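You operate a simulated robot arm through the tools that you are given. There is no shell and no other tool.

You are at the controls of a simulated two-armed robot. One attempt, no reset.

Task
Two faults at the panel: switch off the fan whose meter reads red, and reset the tripped air circuit.
Fine: to reset, switch it off, press its button once and switch it on again; leave the rest of the panel alone.

Only the result counts: the job must be done as asked and must still hold three seconds after the hand-in. Knocking over, shifting, dropping, spilling or breaking anything else fails it.

Robot
Two 7-joint arms with two-finger grippers on one trunk that stands fixed in place. Base frame: the origin is at the foot of the trunk, x ahead of it, y to its left, z up. Lengths are in m, angles in degrees, forces in N, time in s.
The left shoulder is at [0.05, 0.191, 1.117], the right one opposite. With the tool pointing down near the work surface each hand reaches from about 0.18 to 0.74 m from the base axis, measured 20 degrees to its own side. Payload 2.69 kg a hand.
The TCP of each hand is the grasp point between the finger pads, 0.02 m short of the fingertips. In the tool frame z runs along the fingers and y along their closing line. The gripper opens to 0.1 m; its body begins 0.063 m behind the TCP.
Orientation is that of the tool frame in the base frame, as a unit quaternion [x, y, z, w]. With the fingers straight down and closing along the base's y, the tool's x points along the base's -x, its y along +y and its z along -z.

Tools
- The arms move only by the tool play_rows. It takes "left_deltas", "right_deltas" or both (then of equal length, played together; a hand with none holds still); each is one flat list of numbers, 7 for each row, row after row: the shift along the tool's x, y, z in cm, then the turn, a rotation vector about the tool's x, y, z in degrees, then the opening in per cent of the stroke, from 0 (shut) to 100 (fully open). In form: [dx, dy, dz, rx, ry, rz, gripper, dx, dy, dz, rx, ry, rz, gripper, ...]. A call has 1 to 20 rows; each row is the pose to reach, as a shift and turn from the pose commanded when the call began, along the tool's axes at that moment. Rows are played at 5 a second. More than 0.05 m and 8.6 degrees between two rows, or a gripper value outside its range, and nothing of the call is played. Where a pose cannot be reached the arm comes as near as it can. A force on the tool above 40 N (or 10 N above the force at the start of the call, whichever is more), or a blocked arm, ends the call early, and 0.2 s more pass. Each finger travels about 0.153 m/s and halts on what it meets, pressing with about 37 N; the grip force reading is that of the motor and also rises with nothing between the fingers. The clock runs only during rows and for 0.2 s after the last one: add rows that repeat a pose to give the fingers time. The reply holds the time, the measured pose of the TCP, the force on the tool along the base axes, the opening and the grip force, in the units named above and with some noise, with the torque about the TCP (base axes, N m) and any sound that the robot's microphone picked up, and new pictures: "views" is both (left out), scene, wrist or none (wrist: the cameras of the hands that moved).
- Cameras (640 x 400 px; columns grow to the right, rows downward): "scene" is now at [0.1055, 0.0447, 1.2917]; the picture's right is [0.47, -0.88, 0.00], its down [-0.36, -0.19, -0.91] and it looks along [0.81, 0.43, -0.41] (base axes); focal length 336 px, centre (320, 200). "left" rides on the left gripper at [0.07, 0.019, -0.099] in its tool frame; the picture's right is [-0.26, 0.97, 0.00], its down [-0.75, -0.20, -0.63] and it looks along [-0.61, -0.16, 0.78] (tool axes); focal length 230 px, centre (320, 200). "right" rides on the right gripper at [0.07, -0.019, -0.099] in its tool frame; the picture's right is [0.26, 0.97, 0.00], its down [-0.75, 0.20, -0.63] and it looks along [-0.61, 0.16, 0.78] (tool axes); focal length 230 px, centre (320, 200). There is no depth. A picture from a camera that has moved, and an enlarged one, comes with that camera's place and axes in the base frame and with its lens. The place of the scene camera against the robot may be out by one fixed shift of up to 0.025 m in any direction.
- slide_trunk(by): slides the trunk up (or, below 0, down) by that many m; the arms and the scene camera ride with it, the base frame stays. It gives what a move gives, with no picture.
- turn_head(pan, tilt): turns the head with the scene camera to pan (to the left, within 80 degrees either way) and tilt (down, from -29 to 69), counted from straight ahead of the robot. It gives what a move gives, and a new picture of the scene camera.
- close_up(camera, box): a new picture of the part [left, top, right, bottom] of that camera's present view, enlarged. The clock stands still meanwhile.
- close_job(): hands the job in; it is judged then, once.

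Places have to be worked out from the pictures, the camera data and where the tool is seen. Open the grippers and draw the arms clear of the work before you hand the job in, unless the task says otherwise.

The tools are called after "Request:" as name(argument=value, ...) on one line, values as JSON. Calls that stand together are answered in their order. play_rows: Moves the arms, as the interface text tells. Its arguments: {"type":"object","properties":{"left_deltas":{"type":"array","items":{"type":"number"}},"right_deltas":{"type":"array","items":{"type":"number"}},"views":{"type":"string","enum":["both","scene","wrist","none"]}},"required":[]} The other tools are called the same way: slide_trunk (by) moves the trunk up or down; turn_head (pan, tilt) turns the head that bears the scene camera; close_up (camera, box) takes an enlarged picture of a part of a camera's view; close_job () hands the job in.

At the start:

```text
time_s: 0.0
left_tool_pos: [0.3005, 0.4163, 1.1359]
left_orientation: [-0.001, 1.0, 0.0, 0.001]
left_wrist_force: [-0.6, 0.9, 0.7]
left_moment: [0.01, -0.02, -0.02]
left_finger_gap: 0.1
left_finger_force: 0.0
right_tool_pos: [0.3752, 0.0457, 1.1776]
right_orientation: [0.001, 1.0, 0.001, 0.0]
right_wrist_force: [0.1, 0.3, 0.0]
right_moment: [0.0, -0.02, 0.03]
right_finger_gap: 0.1001
right_finger_force: 0.0
trunk travel left (down, up): [-0.175, 0.148]
head pan, tilt (commanded): [27.8, 24.3]
```

scene: 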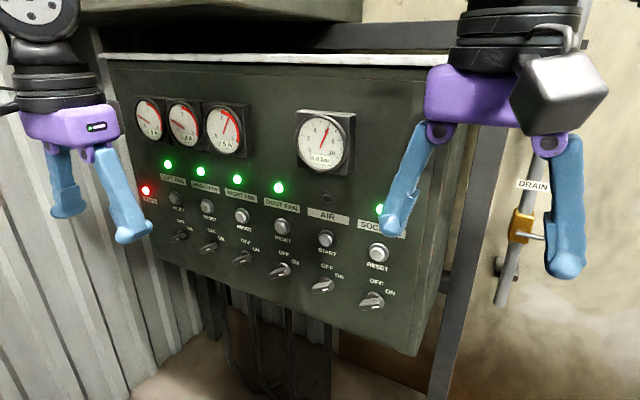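
right: 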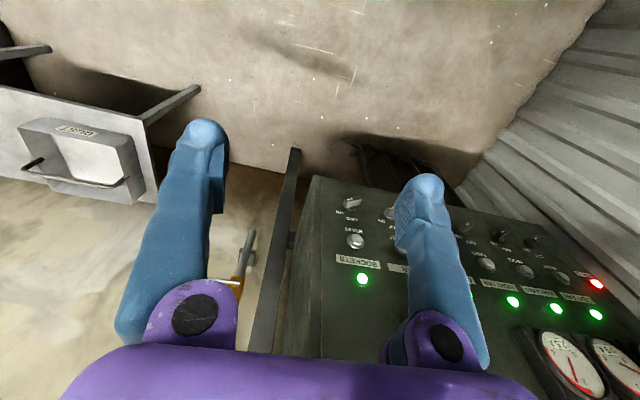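
left: 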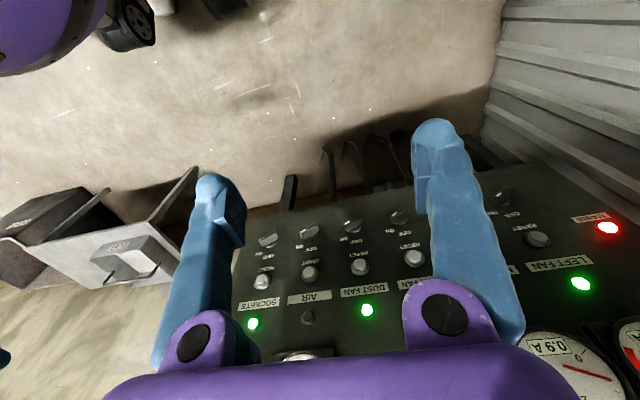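

I start with enlarged views of the panel to read the meters, labels and switch positions.

Request:
close_up(camera="scene", box=[120, 80, 280, 180])

Request:
close_up(camera="scene", box=[130, 150, 290, 250])

Request:
close_up(camera="scene", box=[250, 170, 442, 290])

Request:
close_up(camera="scene", box=[140, 210, 420, 330])

```text
4.00 times, centred on (200, 130) of scene
camera zoom: at [0.1055, 0.0447, 1.2917], right [0.47, -0.88, 0.0], down [-0.36, -0.19, -0.91], along [0.81, 0.43, -0.41], focal length 1345 px, centre (800, 480)
```

zoom: 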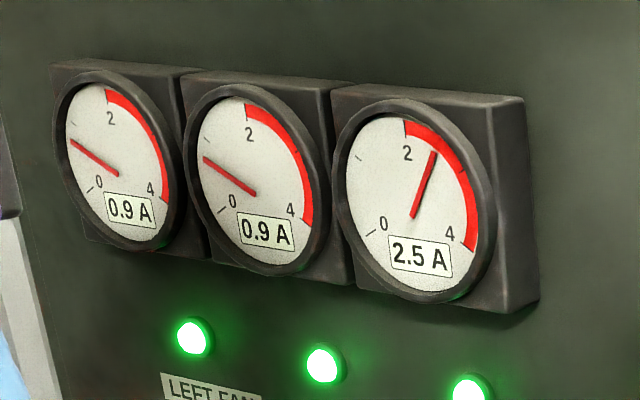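

```text
4.00 times, centred on (210, 200) of scene
camera zoom: at [0.1055, 0.0447, 1.2917], right [0.47, -0.88, 0.0], down [-0.36, -0.19, -0.91], along [0.81, 0.43, -0.41], focal length 1345 px, centre (760, 200)
```

zoom: 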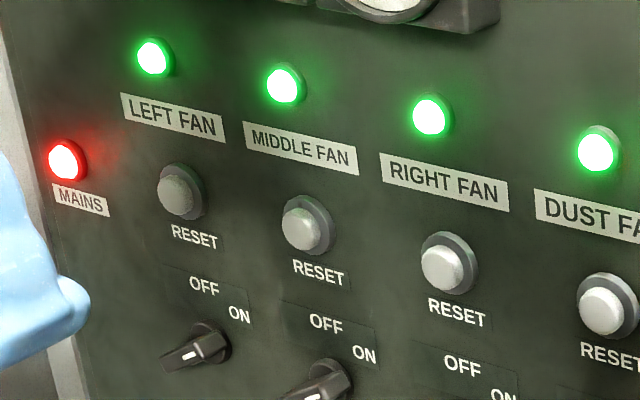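

```text
3.33 times, centred on (346, 230) of scene
camera zoom: at [0.1055, 0.0447, 1.2917], right [0.47, -0.88, 0.0], down [-0.36, -0.19, -0.91], along [0.81, 0.43, -0.41], focal length 1121 px, centre (233, 100)
```

zoom: 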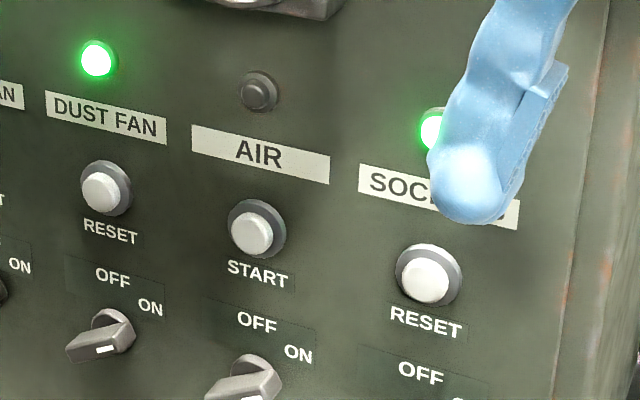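

```text
2.29 times, centred on (280, 270) of scene
camera zoom: at [0.1055, 0.0447, 1.2917], right [0.47, -0.88, 0.0], down [-0.36, -0.19, -0.91], along [0.81, 0.43, -0.41], focal length 768 px, centre (411, 40)
```

zoom: 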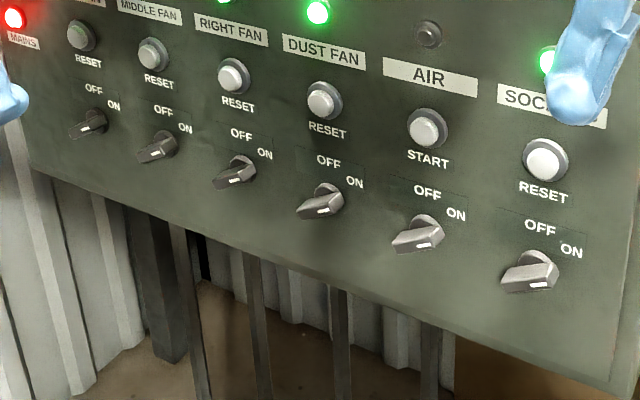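

The third meter (right fan, 2.5 A) is in the red and the air lamp is out. I zoom in on the knobs to read their pointer directions.

Request:
close_up(camera="scene", box=[300, 225, 364, 305])

Request:
close_up(camera="scene", box=[212, 225, 308, 285])

Request:
close_up(camera="left", box=[240, 180, 432, 300])

Request:
close_up(camera="scene", box=[280, 100, 376, 160])

```text
5.00 times, centred on (332, 265) of scene
camera zoom: at [0.1055, 0.0447, 1.2917], right [0.47, -0.88, 0.0], down [-0.36, -0.19, -0.91], along [0.81, 0.43, -0.41], focal length 1681 px, centre (260, -125)
```

zoom: 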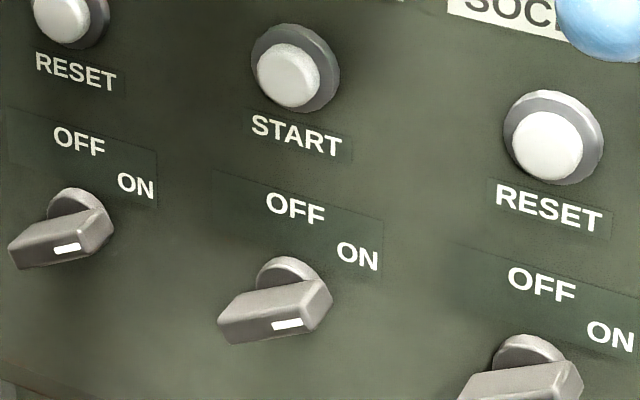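

```text
6.67 times, centred on (260, 255) of scene
camera zoom: at [0.1055, 0.0447, 1.2917], right [0.47, -0.88, 0.0], down [-0.36, -0.19, -0.91], along [0.81, 0.43, -0.41], focal length 2241 px, centre (720, -167)
```

zoom: 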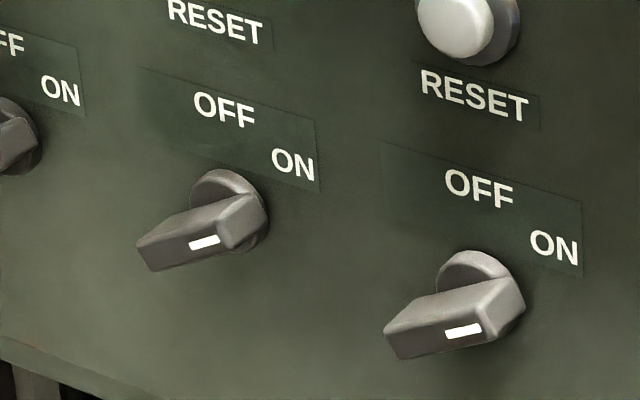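

```text
3.33 times, centred on (336, 240) of left
camera zoom: at [0.2325, 0.4347, 1.2345], right [0.26, 0.97, 0.0], down [0.75, -0.2, 0.63], along [0.61, -0.16, -0.78], focal length 767 px, centre (267, 67)
```

zoom: 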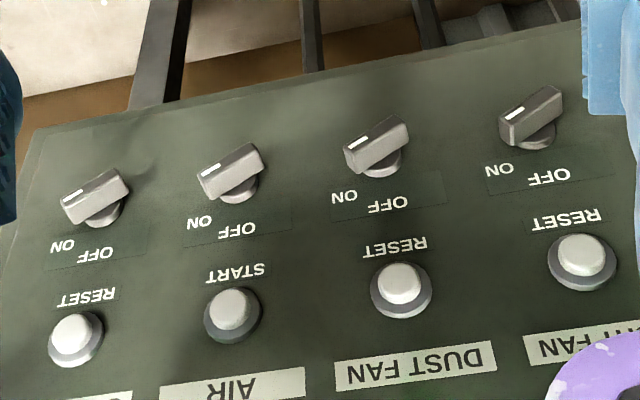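

```text
6.67 times, centred on (328, 130) of scene
camera zoom: at [0.1055, 0.0447, 1.2917], right [0.47, -0.88, 0.0], down [-0.36, -0.19, -0.91], along [0.81, 0.43, -0.41], focal length 2241 px, centre (267, 667)
```

zoom: 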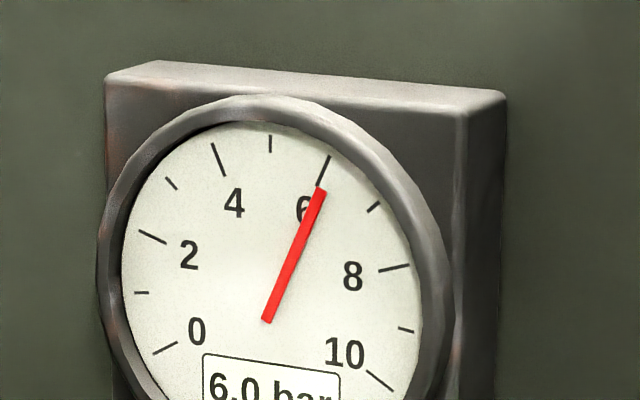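

The knobs are bar handles, and all of them point to ON, about 60° clockwise from OFF (straight up). From the wrist pictures I place the panel face near x≈0.65: columns run from y≈0.19 (sockets) to 0.74 (left fan), so air is at y≈0.30 and right fan at y≈0.52. Knobs are at z≈0.84 and buttons at z≈0.95. I turn the left hand forward to a staging pose and move the right hand aside.

Request:
play_rows(left_deltas=[-1.5, 0, 1.55, 0, -7.5, 0, 90, -3, 0, 3.1, 0, -15, 0, 80, -4.5, 0, 4.65, 0, -22.5, 0, 70, -6, 0, 6.2, 0, -30, 0, 60, -7.5, 0, 7.75, 0, -37.5, 0, 60, -9, 0, 9.3, 0, -45, 0, 60, -10.5, 0, 10.85, 0, -52.5, 0, 60, -12, 0, 12.4, 0, -60, 0, 60, -13.5, 0, 13.95, 0, -67.5, 0, 60, -15, 0, 15.5, 0, -75, 0, 60, -16.5, 0, 17.05, 0, -82.5, 0, 60, -18, 0, 18.6, 0, -90, 0, 60], right_deltas=[0, -1, 0, 0, 0, 0, 100, 0, -2, 0, 0, 0, 0, 100, 0, -3, 0, 0, 0, 0, 100, 0, -4, 0, 0, 0, 0, 100, 0, -5, 0, 0, 0, 0, 100, 0, -6, 0, 0, 0, 0, 100, 0, -7, 0, 0, 0, 0, 100, 0, -8, 0, 0, 0, 0, 100, 0, -9, 0, 0, 0, 0, 100, 0, -10, 0, 0, 0, 0, 100, 0, -11, 0, 0, 0, 0, 100, 0, -12, 0, 0, 0, 0, 100], views="both")

```text
time_s: 2.6
left_tool_pos: [0.4827, 0.4166, 0.948]
left_orientation: [-0.002, 0.707, 0.0, 0.708]
left_wrist_force: [1.3, 0.8, -0.1]
left_moment: [0.0, -0.02, -0.01]
left_finger_gap: 0.0602
left_finger_force: 0.1
right_tool_pos: [0.3757, -0.0712, 1.1756]
right_orientation: [0.0, 1.0, 0.0, -0.001]
right_wrist_force: [0.7, 0.5, 0.0]
right_moment: [-0.04, -0.02, -0.03]
right_finger_gap: 0.1001
right_finger_force: 0.0
trunk travel left (down, up): [-0.175, 0.148]
head pan, tilt (commanded): [27.8, 24.3]
camera scene: at [0.106, 0.0449, 1.2917], right [0.47, -0.88, 0.0], down [-0.36, -0.19, -0.91], along [0.81, 0.43, -0.41], focal length 336 px, centre (320, 200)
camera right: at [0.3072, -0.0906, 1.276], right [-0.26, 0.97, 0.0], down [0.75, 0.2, 0.63], along [0.61, 0.16, -0.78], focal length 230 px, centre (320, 200)
camera left: at [0.3843, 0.4349, 0.8776], right [0.0, 0.97, 0.26], down [-0.63, -0.2, 0.75], along [0.78, -0.16, 0.61], focal length 230 px, centre (320, 200)
```

scene: 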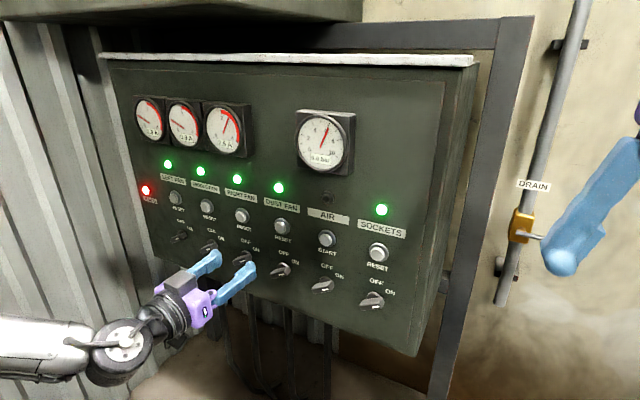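
right: 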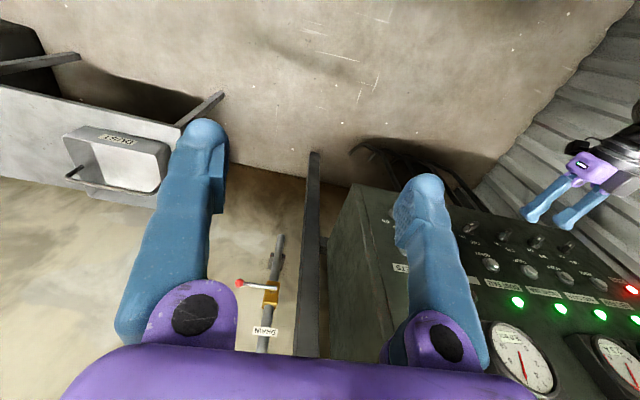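
left: 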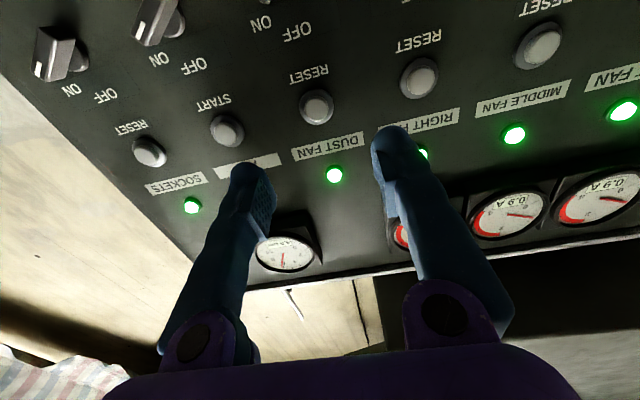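

The forward pose works. I now go to a standoff in front of the right fan's knob (y≈0.52, z≈0.842, x≈0.50) and roll the hand 60° so the fingers straddle the bar at its ON angle.

Request:
play_rows(left_deltas=[1.325, 1.29, 0.2, 0, 0, 7.5, 60, 2.65, 2.575, 0.4, 0, 0, 15, 60, 3.975, 3.86, 0.6, 0, 0, 22.5, 60, 5.3, 5.15, 0.8, 0, 0, 30, 60, 6.625, 6.44, 1.0, 0, 0, 37.5, 60, 7.95, 7.725, 1.2, 0, 0, 45, 60, 9.275, 9.0, 1.4, 0, 0, 52.5, 60, 10.6, 10.3, 1.7, 0, 0, 60, 60], views="both")

```text
time_s: 4.4
left_tool_pos: [0.499, 0.518, 0.845]
left_orientation: [0.353, 0.612, 0.355, 0.613]
left_wrist_force: [-0.1, -0.8, 0.0]
left_moment: [-0.01, -0.02, 0.0]
left_finger_gap: 0.0604
left_finger_force: 0.0
right_tool_pos: [0.3749, -0.0727, 1.177]
right_orientation: [0.0, 1.0, 0.0, 0.0]
right_wrist_force: [-0.5, 0.1, -1.0]
right_moment: [0.0, 0.0, -0.03]
right_finger_gap: 0.1001
right_finger_force: 0.1
trunk travel left (down, up): [-0.175, 0.148]
head pan, tilt (commanded): [27.8, 24.3]
camera scene: at [0.1056, 0.0449, 1.2917], right [0.47, -0.88, 0.0], down [-0.36, -0.19, -0.91], along [0.81, 0.43, -0.41], focal length 336 px, centre (320, 200)
camera left: at [0.4014, 0.5879, 0.8252], right [0.0, 0.26, 0.97], down [-0.63, -0.75, 0.2], along [0.78, -0.61, 0.16], focal length 230 px, centre (320, 200)
```

scene: 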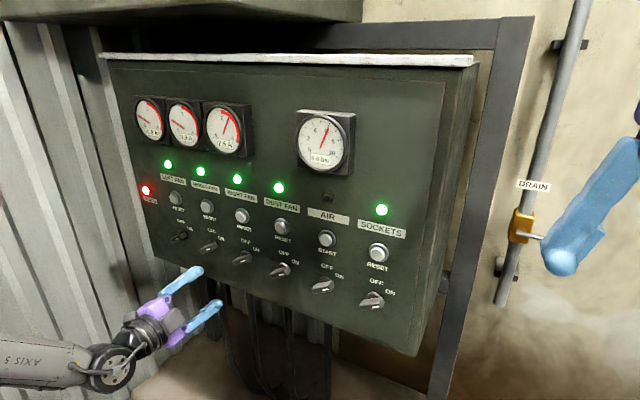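
left: 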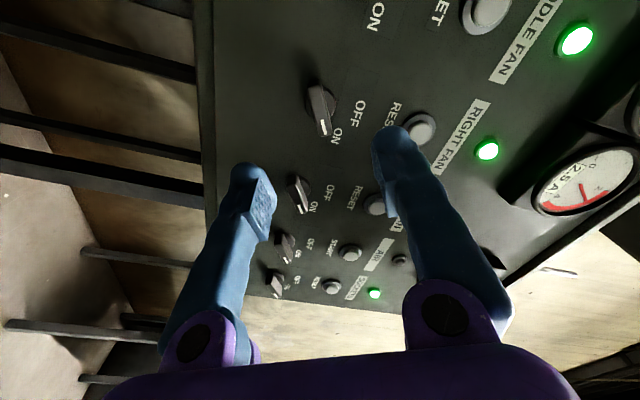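

Request:
close_up(camera="left", box=[256, 60, 384, 140])

Request:
close_up(camera="left", box=[250, 160, 410, 310])

Request:
close_up(camera="scene", box=[120, 220, 280, 320])

```text
5.00 times, centred on (320, 100) of left
camera zoom: at [0.4014, 0.5879, 0.8252], right [0.0, 0.26, 0.97], down [-0.63, -0.75, 0.2], along [0.78, -0.61, 0.16], focal length 1150 px, centre (320, 700)
```

zoom: 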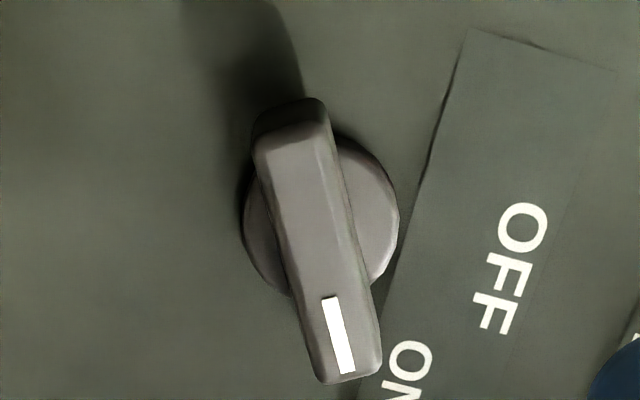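

```text
2.67 times, centred on (330, 235) of left
camera zoom: at [0.4014, 0.5879, 0.8252], right [0.0, 0.26, 0.97], down [-0.63, -0.75, 0.2], along [0.78, -0.61, 0.16], focal length 614 px, centre (293, 107)
```

zoom: 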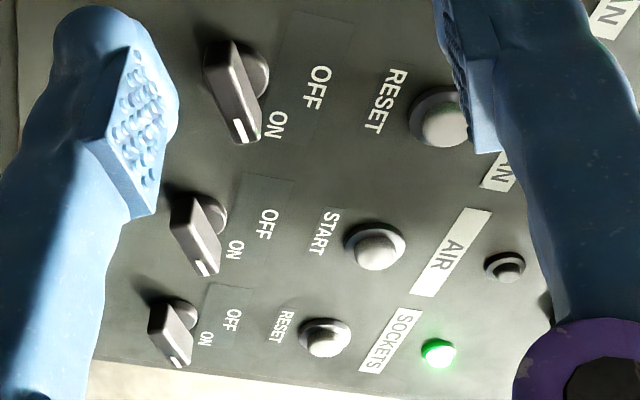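

```text
4.00 times, centred on (200, 270) of scene
camera zoom: at [0.1056, 0.0449, 1.2917], right [0.47, -0.88, 0.0], down [-0.36, -0.19, -0.91], along [0.81, 0.43, -0.41], focal length 1345 px, centre (800, -80)
```

zoom: 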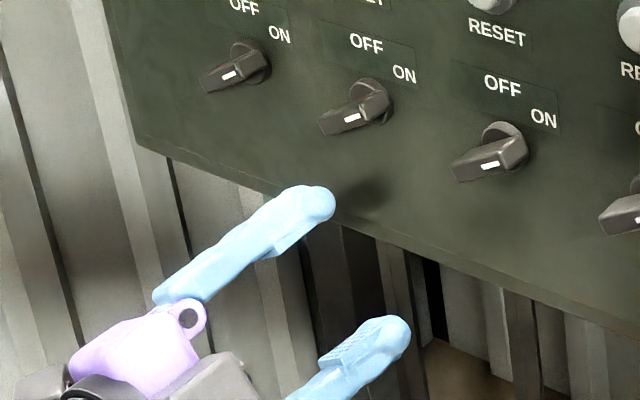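

The right fan's knob front is at about (0.628, 0.5175, 0.8435). Its bar is roughly 46 × 14 mm, sits about 60° clockwise from up, and OFF is straight up; the panel face is at x≈0.647. The hand is on axis, so I narrow the fingers to 40 mm and advance to TCP x≈0.59.

Request:
play_rows(left_deltas=[0, 0, 2, 0, 0, 0, 50, 0, 0, 4, 0, 0, 0, 40, 0, 0, 6, 0, 0, 0, 40, 0, 0, 8, 0, 0, 0, 40, 0, 0, 9.1, 0, 0, 0, 40], views="both")

```text
time_s: 5.6
left_tool_pos: [0.5904, 0.521, 0.844]
left_orientation: [0.353, 0.612, 0.355, 0.612]
left_wrist_force: [-0.1, 1.1, 0.2]
left_moment: [0.02, 0.01, 0.02]
left_finger_gap: 0.0399
left_finger_force: 0.1
right_tool_pos: [0.3758, -0.0722, 1.1771]
right_orientation: [0.0, 1.0, 0.0, 0.0]
right_wrist_force: [-0.1, -0.1, -0.4]
right_moment: [-0.02, 0.0, -0.01]
right_finger_gap: 0.1
right_finger_force: 0.0
trunk travel left (down, up): [-0.175, 0.148]
head pan, tilt (commanded): [27.8, 24.3]
camera scene: at [0.1056, 0.0447, 1.2918], right [0.47, -0.88, 0.0], down [-0.36, -0.19, -0.91], along [0.81, 0.43, -0.41], focal length 336 px, centre (320, 200)
camera left: at [0.4925, 0.5902, 0.8255], right [0.0, 0.26, 0.97], down [-0.63, -0.75, 0.2], along [0.78, -0.61, 0.16], focal length 230 px, centre (320, 200)
```

scene: 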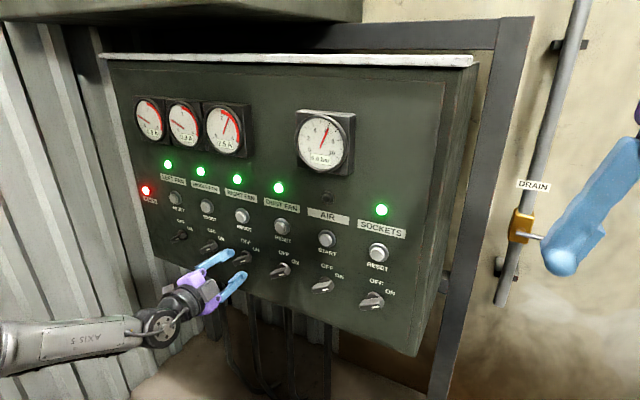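
left: 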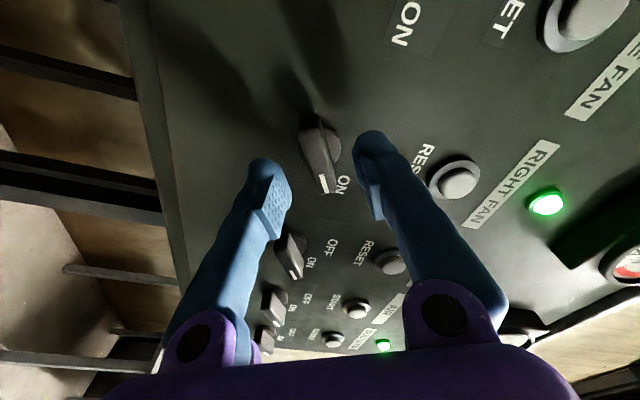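

Request:
close_up(camera="left", box=[224, 90, 416, 210])

Request:
close_up(camera="scene", box=[170, 220, 290, 300])

```text
3.33 times, centred on (320, 150) of left
camera zoom: at [0.4925, 0.5902, 0.8255], right [0.0, 0.26, 0.97], down [-0.63, -0.75, 0.2], along [0.78, -0.61, 0.16], focal length 767 px, centre (320, 367)
```

zoom: 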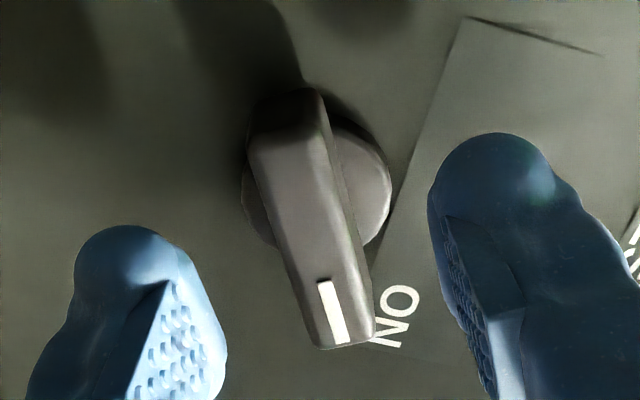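

```text
5.00 times, centred on (230, 260) of scene
camera zoom: at [0.1056, 0.0447, 1.2918], right [0.47, -0.88, 0.0], down [-0.36, -0.19, -0.91], along [0.81, 0.43, -0.41], focal length 1681 px, centre (770, -100)
```

zoom: 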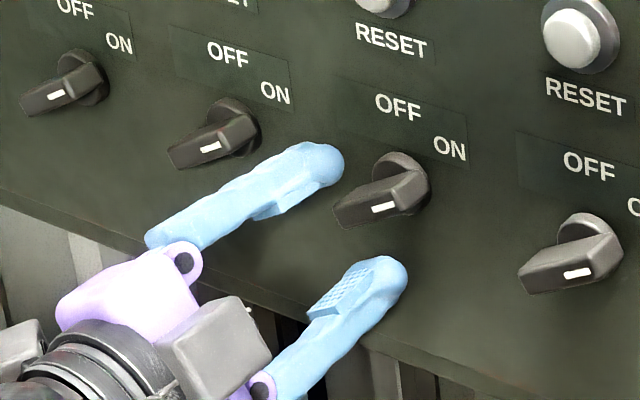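

The hand is centred across the bar but sits about 3 mm off along it. The bar front is near x≈0.622 and its dial near 0.642, so I shift 3 mm and go to TCP x≈0.614 (tips at ≈0.634).

Request:
play_rows(left_deltas=[-0.3, 0, 0.8, 0, 0, 0, 40, -0.3, 0, 1.6, 0, 0, 0, 40, -0.3, 0, 2.4, 0, 0, 0, 40], views="wrist")

Request:
close_up(camera="left", box=[224, 100, 416, 220])

Request:
close_up(camera="scene", box=[170, 220, 290, 300])

```text
time_s: 6.4
left_tool_pos: [0.6156, 0.5193, 0.8463]
left_orientation: [0.353, 0.612, 0.354, 0.613]
left_wrist_force: [0.2, -1.3, -0.5]
left_moment: [-0.01, -0.01, 0.02]
left_finger_gap: 0.0398
left_finger_force: 0.0
right_tool_pos: [0.3766, -0.0715, 1.1779]
right_orientation: [0.0, 1.0, 0.001, 0.0]
right_wrist_force: [0.4, -1.1, 0.2]
right_moment: [-0.01, 0.03, -0.01]
right_finger_gap: 0.1
right_finger_force: 0.1
trunk travel left (down, up): [-0.175, 0.148]
head pan, tilt (commanded): [27.8, 24.3]
camera left: at [0.516, 0.5878, 0.8262], right [0.0, 0.26, 0.97], down [-0.63, -0.75, 0.2], along [0.78, -0.61, 0.16], focal length 230 px, centre (320, 200)
```

left: 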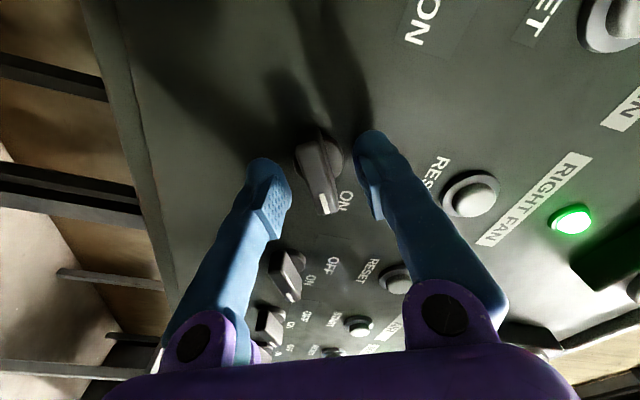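

```text
3.33 times, centred on (320, 160) of left
camera zoom: at [0.516, 0.5878, 0.8262], right [0.0, 0.26, 0.97], down [-0.63, -0.75, 0.2], along [0.78, -0.61, 0.16], focal length 767 px, centre (320, 333)
```

zoom: 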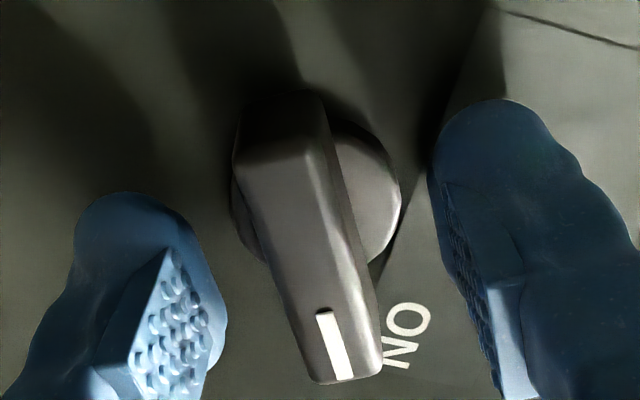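

```text
5.00 times, centred on (230, 260) of scene
camera zoom: at [0.1056, 0.0448, 1.2917], right [0.47, -0.88, 0.0], down [-0.36, -0.19, -0.91], along [0.81, 0.43, -0.41], focal length 1681 px, centre (770, -100)
```

zoom: 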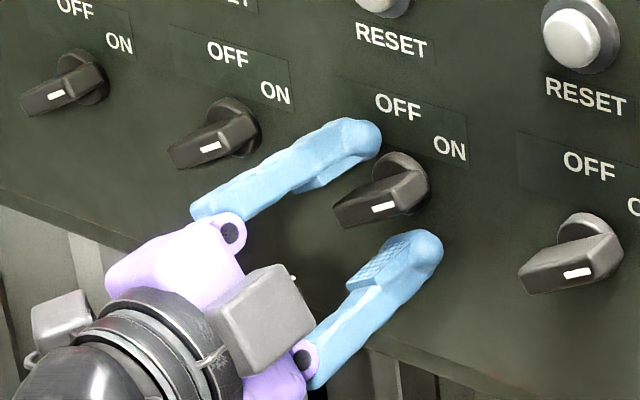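

The fingers straddle the bar with about 13 mm of overlap and the dial still roughly 8 mm beyond the tips. I go 3 mm deeper, correct 1 mm sideways and close until the fingers stop, to feel the bar width.

Request:
play_rows(left_deltas=[0, -0.1, 0.15, 0, 0, 0, 40, 0, -0.1, 0.3, 0, 0, 0, 35, 0, -0.1, 0.3, 0, 0, 0, 28, 0, -0.1, 0.3, 0, 0, 0, 22, 0, -0.1, 0.3, 0, 0, 0, 18, 0, -0.1, 0.3, 0, 0, 0, 14, 0, -0.1, 0.3, 0, 0, 0, 11, 0, -0.1, 0.3, 0, 0, 0, 11], views="wrist")

Request:
close_up(camera="left", box=[224, 100, 416, 220])

```text
time_s: 8.2
left_tool_pos: [0.618, 0.518, 0.8468]
left_orientation: [0.354, 0.612, 0.354, 0.613]
left_wrist_force: [2.2, 1.9, 1.5]
left_moment: [0.0, 0.01, 0.01]
left_finger_gap: 0.013
left_finger_force: 39.9
right_tool_pos: [0.3763, -0.0712, 1.1774]
right_orientation: [0.0, 1.0, 0.001, 0.0]
right_wrist_force: [-0.4, -0.2, -0.5]
right_moment: [0.0, -0.01, -0.02]
right_finger_gap: 0.0997
right_finger_force: 0.1
trunk travel left (down, up): [-0.175, 0.148]
head pan, tilt (commanded): [27.8, 24.3]
camera left: at [0.5194, 0.5866, 0.8262], right [0.0, 0.26, 0.97], down [-0.63, -0.75, 0.2], along [0.78, -0.61, 0.16], focal length 230 px, centre (320, 200)
```

left: 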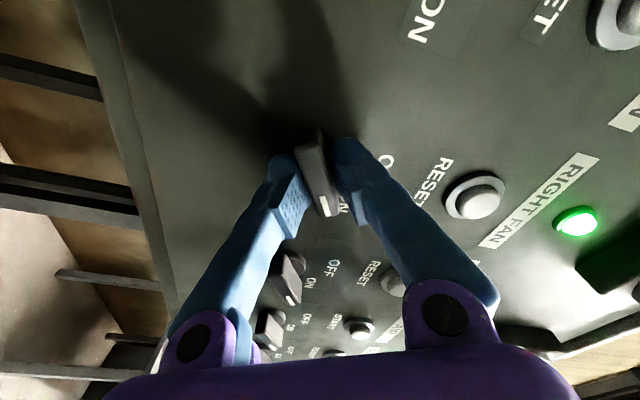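

```text
3.33 times, centred on (320, 160) of left
camera zoom: at [0.5194, 0.5866, 0.8262], right [0.0, 0.26, 0.97], down [-0.63, -0.75, 0.2], along [0.78, -0.61, 0.16], focal length 767 px, centre (320, 333)
```

zoom: 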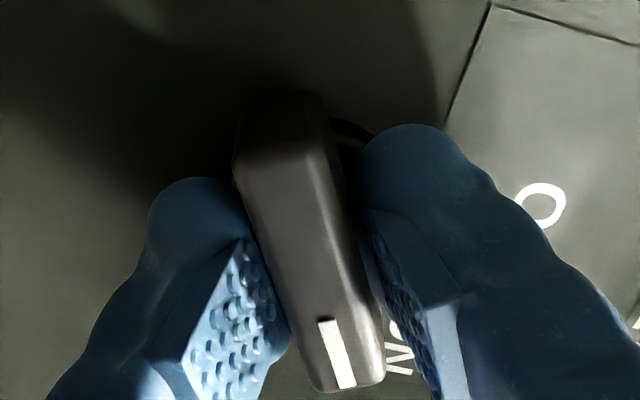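

The fingers hold the bar (gap 13 mm) with almost no side load. I now rotate the hand −60° about its axis, counter-clockwise seen from the front, to bring the pointer to OFF.

Request:
play_rows(left_deltas=[0, 0, 0, 0, 0, -5, 11, 0, 0, 0, 0, 0, -10, 11, 0, 0, 0, 0, 0, -15, 11, 0, 0, 0, 0, 0, -20, 11, 0, 0, 0, 0, 0, -25, 11, 0, 0, 0, 0, 0, -30, 11, 0, 0, 0, 0, 0, -35, 11, 0, 0, 0, 0, 0, -40, 11, 0, 0, 0, 0, 0, -45, 11, 0, 0, 0, 0, 0, -50, 11, 0, 0, 0, 0, 0, -55, 11, 0, 0, 0, 0, 0, -60, 11, 0, 0, 0, 0, 0, -60, 11], views="both")

Request:
close_up(camera="left", box=[224, 100, 416, 220])

Request:
close_up(camera="scene", box=[170, 160, 290, 300])

```text
time_s: 11.0
left_tool_pos: [0.618, 0.5196, 0.8469]
left_orientation: [-0.003, 0.704, 0.001, 0.71]
left_wrist_force: [19.3, 22.9, 11.8]
left_moment: [0.08, 0.09, 0.24]
left_finger_gap: 0.013
left_finger_force: 39.6
right_tool_pos: [0.3769, -0.0704, 1.1761]
right_orientation: [0.0, 1.0, 0.0, 0.0]
right_wrist_force: [0.1, 0.1, 0.5]
right_moment: [0.0, -0.02, -0.01]
right_finger_gap: 0.1
right_finger_force: 0.1
trunk travel left (down, up): [-0.175, 0.148]
head pan, tilt (commanded): [27.8, 24.3]
camera scene: at [0.1062, 0.0459, 1.2916], right [0.47, -0.88, 0.0], down [-0.36, -0.19, -0.91], along [0.81, 0.43, -0.41], focal length 336 px, centre (320, 200)
camera left: at [0.5196, 0.5368, 0.7757], right [-0.01, 0.97, 0.26], down [-0.63, -0.2, 0.75], along [0.77, -0.16, 0.61], focal length 230 px, centre (320, 200)
```

scene: 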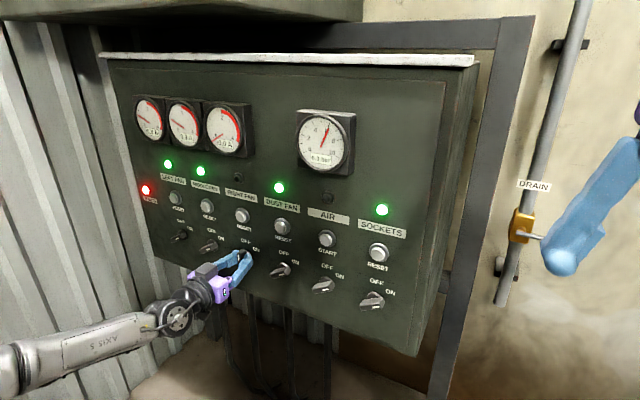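
left: 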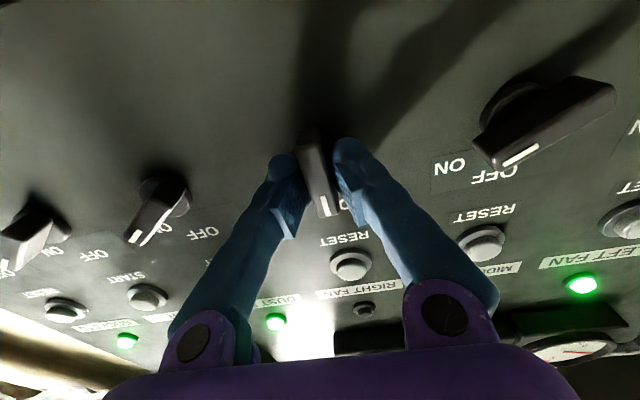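

```text
3.33 times, centred on (320, 160) of left
camera zoom: at [0.5196, 0.5368, 0.7757], right [-0.01, 0.97, 0.26], down [-0.63, -0.2, 0.75], along [0.77, -0.16, 0.61], focal length 767 px, centre (320, 333)
```

zoom: 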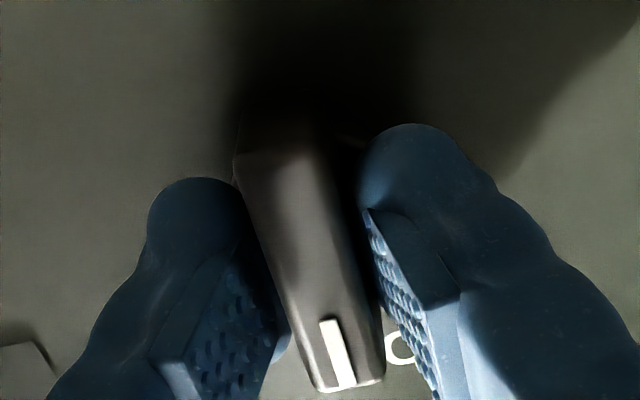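

```text
2.86 times, centred on (230, 230) of scene
camera zoom: at [0.1062, 0.0459, 1.2916], right [0.47, -0.88, 0.0], down [-0.36, -0.19, -0.91], along [0.81, 0.43, -0.41], focal length 961 px, centre (577, 114)
```

zoom: 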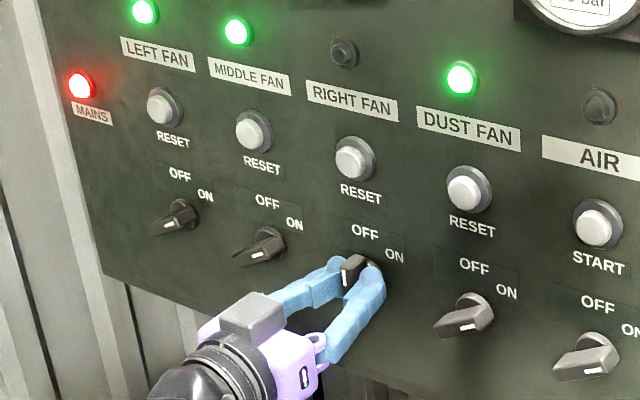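

The right fan's lamp went out and its meter fell to zero, so that knob is at OFF. I open the fingers and back straight out.

Request:
play_rows(left_deltas=[0, 0, 0, 0, 0, 0, 20, 0, 0, 0, 0, 0, 0, 30, 0, 0, 0, 0, 0, 0, 40, 0, 0, 0, 0, 0, 0, 40, 0, 0, -2, 0, 0, 0, 40, 0, 0, -5, 0, 0, 0, 40, 0, 0, -8, 0, 0, 0, 40, 0, 0, -10, 0, 0, 0, 40], views="both")

Request:
close_up(camera="scene", box=[130, 90, 370, 310])

```text
time_s: 12.8
left_tool_pos: [0.5166, 0.5173, 0.8454]
left_orientation: [-0.001, 0.707, 0.0, 0.707]
left_wrist_force: [0.5, 0.2, 0.2]
left_moment: [0.03, 0.01, 0.0]
left_finger_gap: 0.04
left_finger_force: 0.1
right_tool_pos: [0.3749, -0.0719, 1.1775]
right_orientation: [-0.001, 1.0, 0.0, 0.0]
right_wrist_force: [0.9, -0.3, -0.1]
right_moment: [0.01, 0.0, -0.02]
right_finger_gap: 0.1001
right_finger_force: 0.1
trunk travel left (down, up): [-0.175, 0.148]
head pan, tilt (commanded): [27.8, 24.3]
camera scene: at [0.1054, 0.0446, 1.2918], right [0.47, -0.88, 0.0], down [-0.36, -0.19, -0.91], along [0.81, 0.43, -0.41], focal length 336 px, centre (320, 200)
camera left: at [0.4186, 0.536, 0.7751], right [0.0, 0.97, 0.26], down [-0.63, -0.2, 0.75], along [0.78, -0.16, 0.61], focal length 230 px, centre (320, 200)
```

scene: 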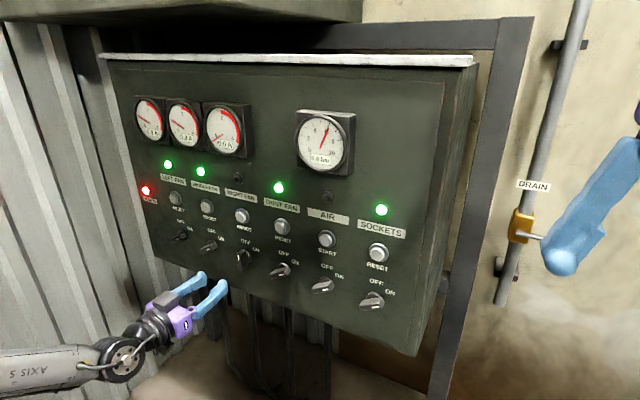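
left: 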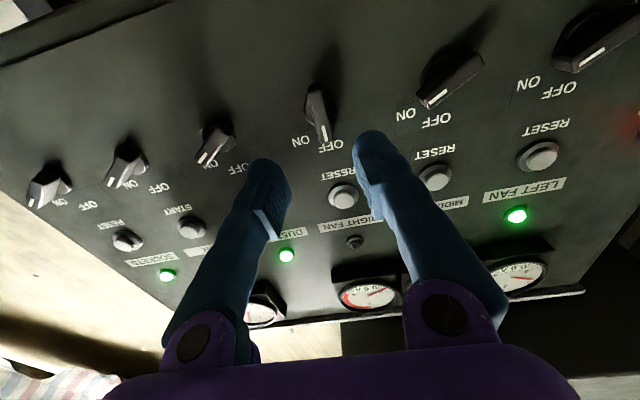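

```text
1.82 times, centred on (250, 200) of scene
camera zoom: at [0.1054, 0.0446, 1.2918], right [0.47, -0.88, 0.0], down [-0.36, -0.19, -0.91], along [0.81, 0.43, -0.41], focal length 611 px, centre (447, 200)
```

zoom: 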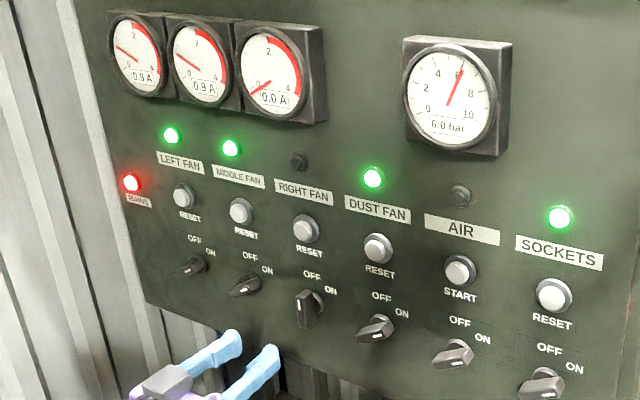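

The right fan knob points to OFF and its meter reads 0.0 A, while everything else is unchanged. I move to a standoff in front of the air knob (y≈0.301) and roll +60° to match its ON angle.

Request:
play_rows(left_deltas=[0, -2.7, 0.1, 0, 0, 7.5, 40, 0, -5.4, 0.2, 0, 0, 15, 40, 0, -8.1, 0.3, 0, 0, 22.5, 40, 0, -10.8, 0.4, 0, 0, 30, 40, 0, -13.5, 0.5, 0, 0, 37.5, 40, 0, -16.2, 0.6, 0, 0, 45, 40, 0, -18.9, 0.7, 0, 0, 52.5, 40, 0, -21.6, 0.8, 0, 0, 60, 40], views="both")

Request:
close_up(camera="left", box=[224, 50, 416, 170])

```text
time_s: 14.6
left_tool_pos: [0.5255, 0.3003, 0.8462]
left_orientation: [0.353, 0.611, 0.355, 0.613]
left_wrist_force: [-0.1, 0.6, 0.6]
left_moment: [0.0, 0.0, 0.03]
left_finger_gap: 0.04
left_finger_force: 0.0
right_tool_pos: [0.3761, -0.0724, 1.1771]
right_orientation: [0.0, 1.0, 0.0, 0.0]
right_wrist_force: [-1.0, 0.0, 0.8]
right_moment: [-0.02, -0.06, -0.02]
right_finger_gap: 0.1003
right_finger_force: 0.0
trunk travel left (down, up): [-0.175, 0.148]
head pan, tilt (commanded): [27.8, 24.3]
camera scene: at [0.1055, 0.0446, 1.2918], right [0.47, -0.88, 0.0], down [-0.36, -0.19, -0.91], along [0.81, 0.43, -0.41], focal length 336 px, centre (320, 200)
camera left: at [0.4274, 0.3693, 0.8255], right [0.0, 0.26, 0.97], down [-0.63, -0.75, 0.2], along [0.78, -0.61, 0.16], focal length 230 px, centre (320, 200)
```

scene: 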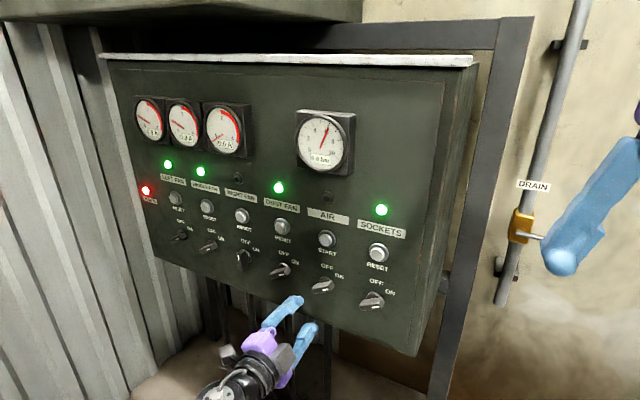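
left: 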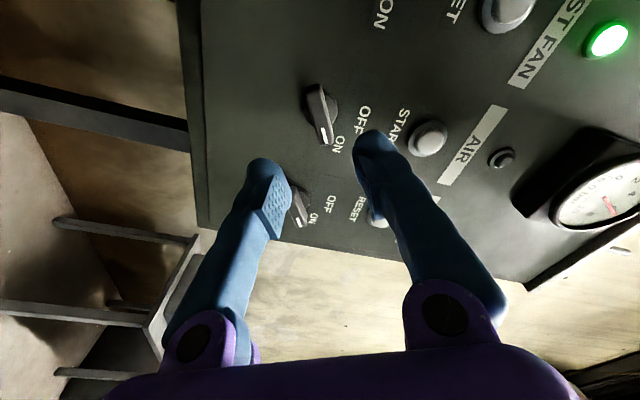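

```text
3.33 times, centred on (320, 110) of left
camera zoom: at [0.4274, 0.3693, 0.8255], right [0.0, 0.26, 0.97], down [-0.63, -0.75, 0.2], along [0.78, -0.61, 0.16], focal length 767 px, centre (320, 500)
```

zoom: 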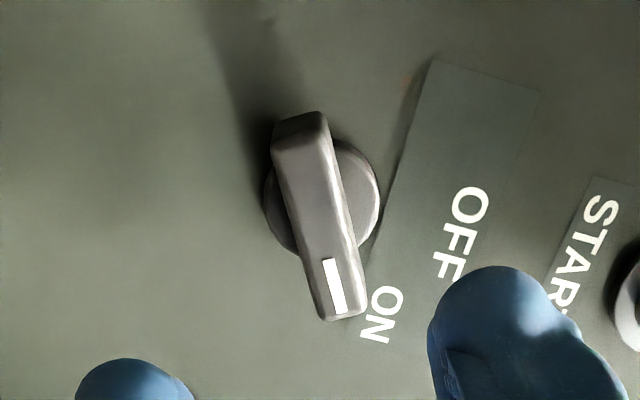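

The air knob's front comes out at about (0.6225, 0.3025, 0.8445), so I shift 2 mm along the bar and advance to TCP x≈0.600 for a check.

Request:
play_rows(left_deltas=[0.2, 0, 2, 0, 0, 0, 40, 0.2, 0, 4, 0, 0, 0, 40, 0.2, 0, 6, 0, 0, 0, 40, 0.2, 0, 7.4, 0, 0, 0, 40], views="wrist")

Request:
close_up(camera="left", box=[224, 90, 416, 210])

Request:
close_up(camera="scene", box=[250, 200, 410, 320])

```text
time_s: 15.6
left_tool_pos: [0.6, 0.3019, 0.8446]
left_orientation: [0.354, 0.612, 0.354, 0.612]
left_wrist_force: [-0.2, -1.2, 0.1]
left_moment: [-0.02, -0.03, -0.06]
left_finger_gap: 0.04
left_finger_force: 0.1
right_tool_pos: [0.3751, -0.0711, 1.1762]
right_orientation: [0.0, 1.0, -0.001, 0.0]
right_wrist_force: [0.3, -0.1, 0.5]
right_moment: [0.03, -0.02, 0.01]
right_finger_gap: 0.1001
right_finger_force: 0.1
trunk travel left (down, up): [-0.175, 0.148]
head pan, tilt (commanded): [27.8, 24.3]
camera left: at [0.5018, 0.3714, 0.8256], right [0.0, 0.26, 0.97], down [-0.63, -0.75, 0.2], along [0.78, -0.61, 0.16], focal length 230 px, centre (320, 200)
```

left: 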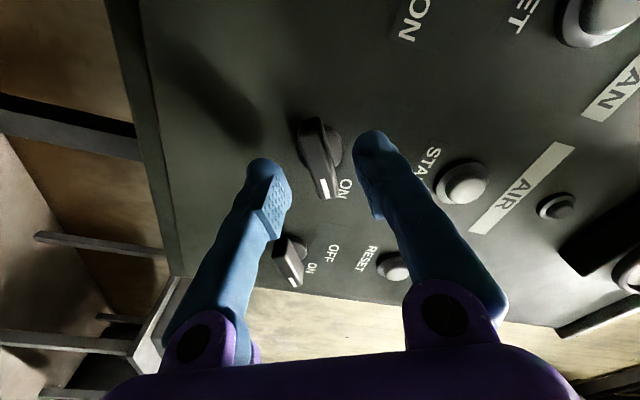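

```text
3.33 times, centred on (320, 150) of left
camera zoom: at [0.5018, 0.3714, 0.8256], right [0.0, 0.26, 0.97], down [-0.63, -0.75, 0.2], along [0.78, -0.61, 0.16], focal length 767 px, centre (320, 367)
```

zoom: 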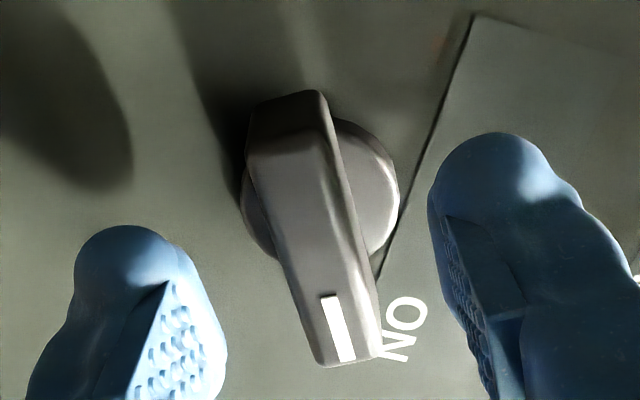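

```text
3.33 times, centred on (330, 260) of scene
camera zoom: at [0.1056, 0.0447, 1.2917], right [0.47, -0.88, 0.0], down [-0.36, -0.19, -0.91], along [0.81, 0.43, -0.41], focal length 1121 px, centre (287, 0)
```

zoom: 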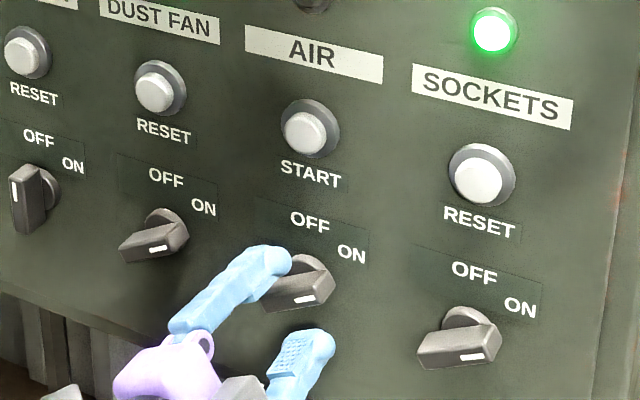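

The bar is centred between the fingers. I advance to TCP x≈0.618 (same depth as before) and close on the bar.

Request:
play_rows(left_deltas=[0, 0, 0.6, 0, 0, 0, 40, 0, 0, 1.2, 0, 0, 0, 40, 0, 0, 1.8, 0, 0, 0, 40, 0, 0, 1.8, 0, 0, 0, 34, 0, 0, 1.8, 0, 0, 0, 28, 0, 0, 1.8, 0, 0, 0, 22, 0, 0, 1.8, 0, 0, 0, 18, 0, 0, 1.8, 0, 0, 0, 14, 0, 0, 1.8, 0, 0, 0, 11, 0, 0, 1.8, 0, 0, 0, 11], views="wrist")

Request:
close_up(camera="left", box=[224, 100, 416, 220])

```text
time_s: 17.8
left_tool_pos: [0.6179, 0.3009, 0.8464]
left_orientation: [0.353, 0.612, 0.355, 0.613]
left_wrist_force: [5.3, 2.8, 5.5]
left_moment: [0.01, -0.07, 0.02]
left_finger_gap: 0.013
left_finger_force: 39.7
right_tool_pos: [0.3759, -0.0715, 1.1773]
right_orientation: [0.0, 1.0, 0.0, 0.001]
right_wrist_force: [0.0, -0.8, 0.2]
right_moment: [0.03, 0.04, 0.0]
right_finger_gap: 0.1
right_finger_force: 0.1
trunk travel left (down, up): [-0.175, 0.148]
head pan, tilt (commanded): [27.8, 24.3]
camera left: at [0.5193, 0.3709, 0.8259], right [0.0, 0.26, 0.97], down [-0.63, -0.75, 0.2], along [0.78, -0.61, 0.17], focal length 230 px, centre (320, 200)
```

left: 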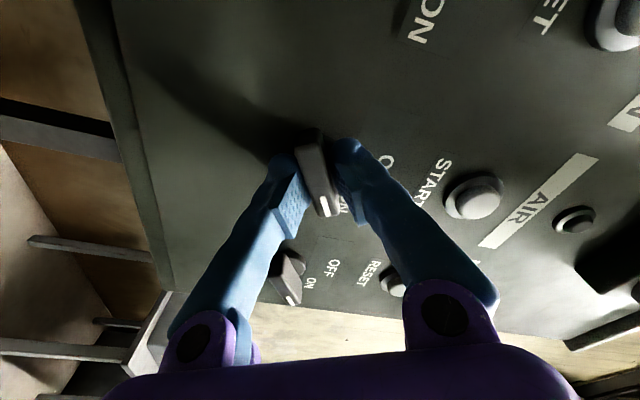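

```text
3.33 times, centred on (320, 160) of left
camera zoom: at [0.5193, 0.3709, 0.8259], right [0.0, 0.26, 0.97], down [-0.63, -0.75, 0.2], along [0.78, -0.61, 0.17], focal length 767 px, centre (320, 333)
```

zoom: 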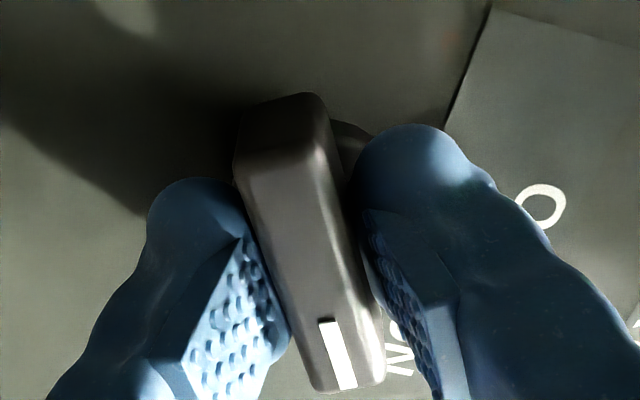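

The air bar is gripped (gap 13 mm, little load), just as the first one was. I rotate −60° to OFF.

Request:
play_rows(left_deltas=[0, 0, 0, 0, 0, -5, 11, 0, 0, 0, 0, 0, -10, 11, 0, 0, 0, 0, 0, -15, 11, 0, 0, 0, 0, 0, -20, 11, 0, 0, 0, 0, 0, -25, 11, 0, 0, 0, 0, 0, -30, 11, 0, 0, 0, 0, 0, -35, 11, 0, 0, 0, 0, 0, -40, 11, 0, 0, 0, 0, 0, -45, 11, 0, 0, 0, 0, 0, -50, 11, 0, 0, 0, 0, 0, -55, 11, 0, 0, 0, 0, 0, -60, 11, 0, 0, 0, 0, 0, -60, 11], views="both")

Request:
close_up(camera="scene", box=[250, 200, 410, 320])

```text
time_s: 20.6
left_tool_pos: [0.6177, 0.3037, 0.8464]
left_orientation: [-0.002, 0.705, 0.001, 0.709]
left_wrist_force: [22.9, 9.0, 15.9]
left_moment: [0.02, -0.22, 0.08]
left_finger_gap: 0.0132
left_finger_force: 39.7
right_tool_pos: [0.3769, -0.0714, 1.1755]
right_orientation: [0.0, 1.0, 0.0, 0.0]
right_wrist_force: [-1.0, 0.2, 1.2]
right_moment: [-0.01, 0.0, -0.02]
right_finger_gap: 0.1
right_finger_force: 0.0
trunk travel left (down, up): [-0.175, 0.148]
head pan, tilt (commanded): [27.8, 24.3]
camera scene: at [0.106, 0.0448, 1.2917], right [0.47, -0.88, 0.0], down [-0.36, -0.19, -0.91], along [0.81, 0.43, -0.41], focal length 336 px, centre (320, 200)
camera left: at [0.5196, 0.3213, 0.7755], right [0.0, 0.97, 0.26], down [-0.63, -0.2, 0.75], along [0.77, -0.16, 0.61], focal length 230 px, centre (320, 200)
```

scene: 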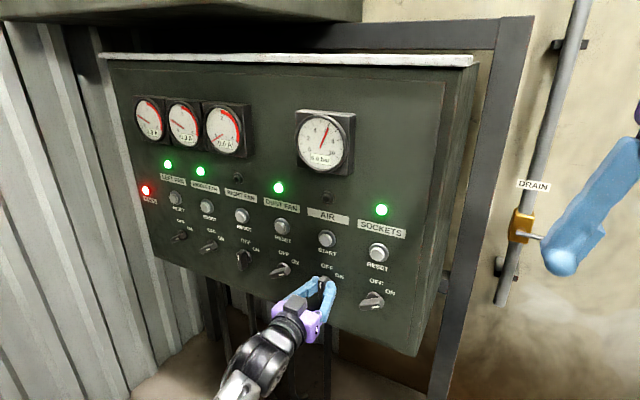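
left: 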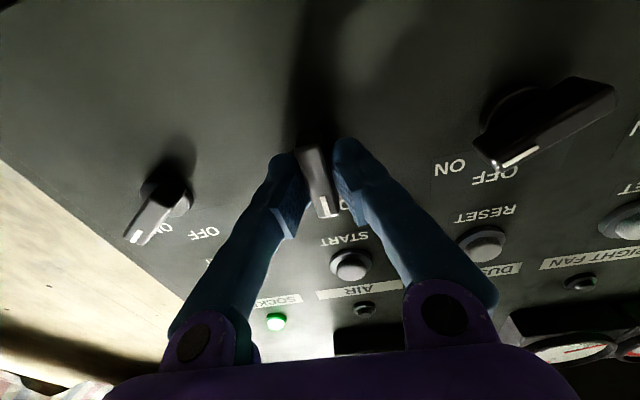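

```text
3.33 times, centred on (330, 260) of scene
camera zoom: at [0.106, 0.0448, 1.2917], right [0.47, -0.88, 0.0], down [-0.36, -0.19, -0.91], along [0.81, 0.43, -0.41], focal length 1121 px, centre (287, 0)
```

zoom: 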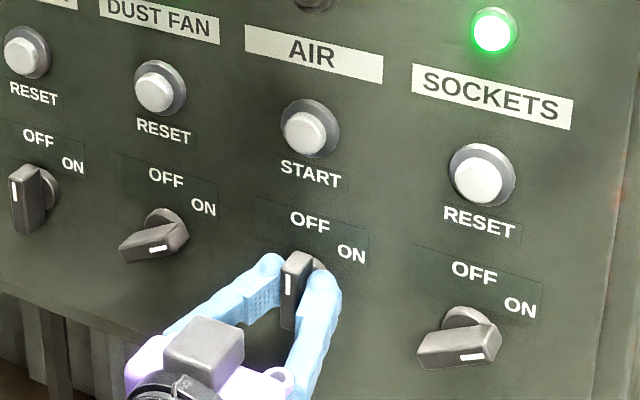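

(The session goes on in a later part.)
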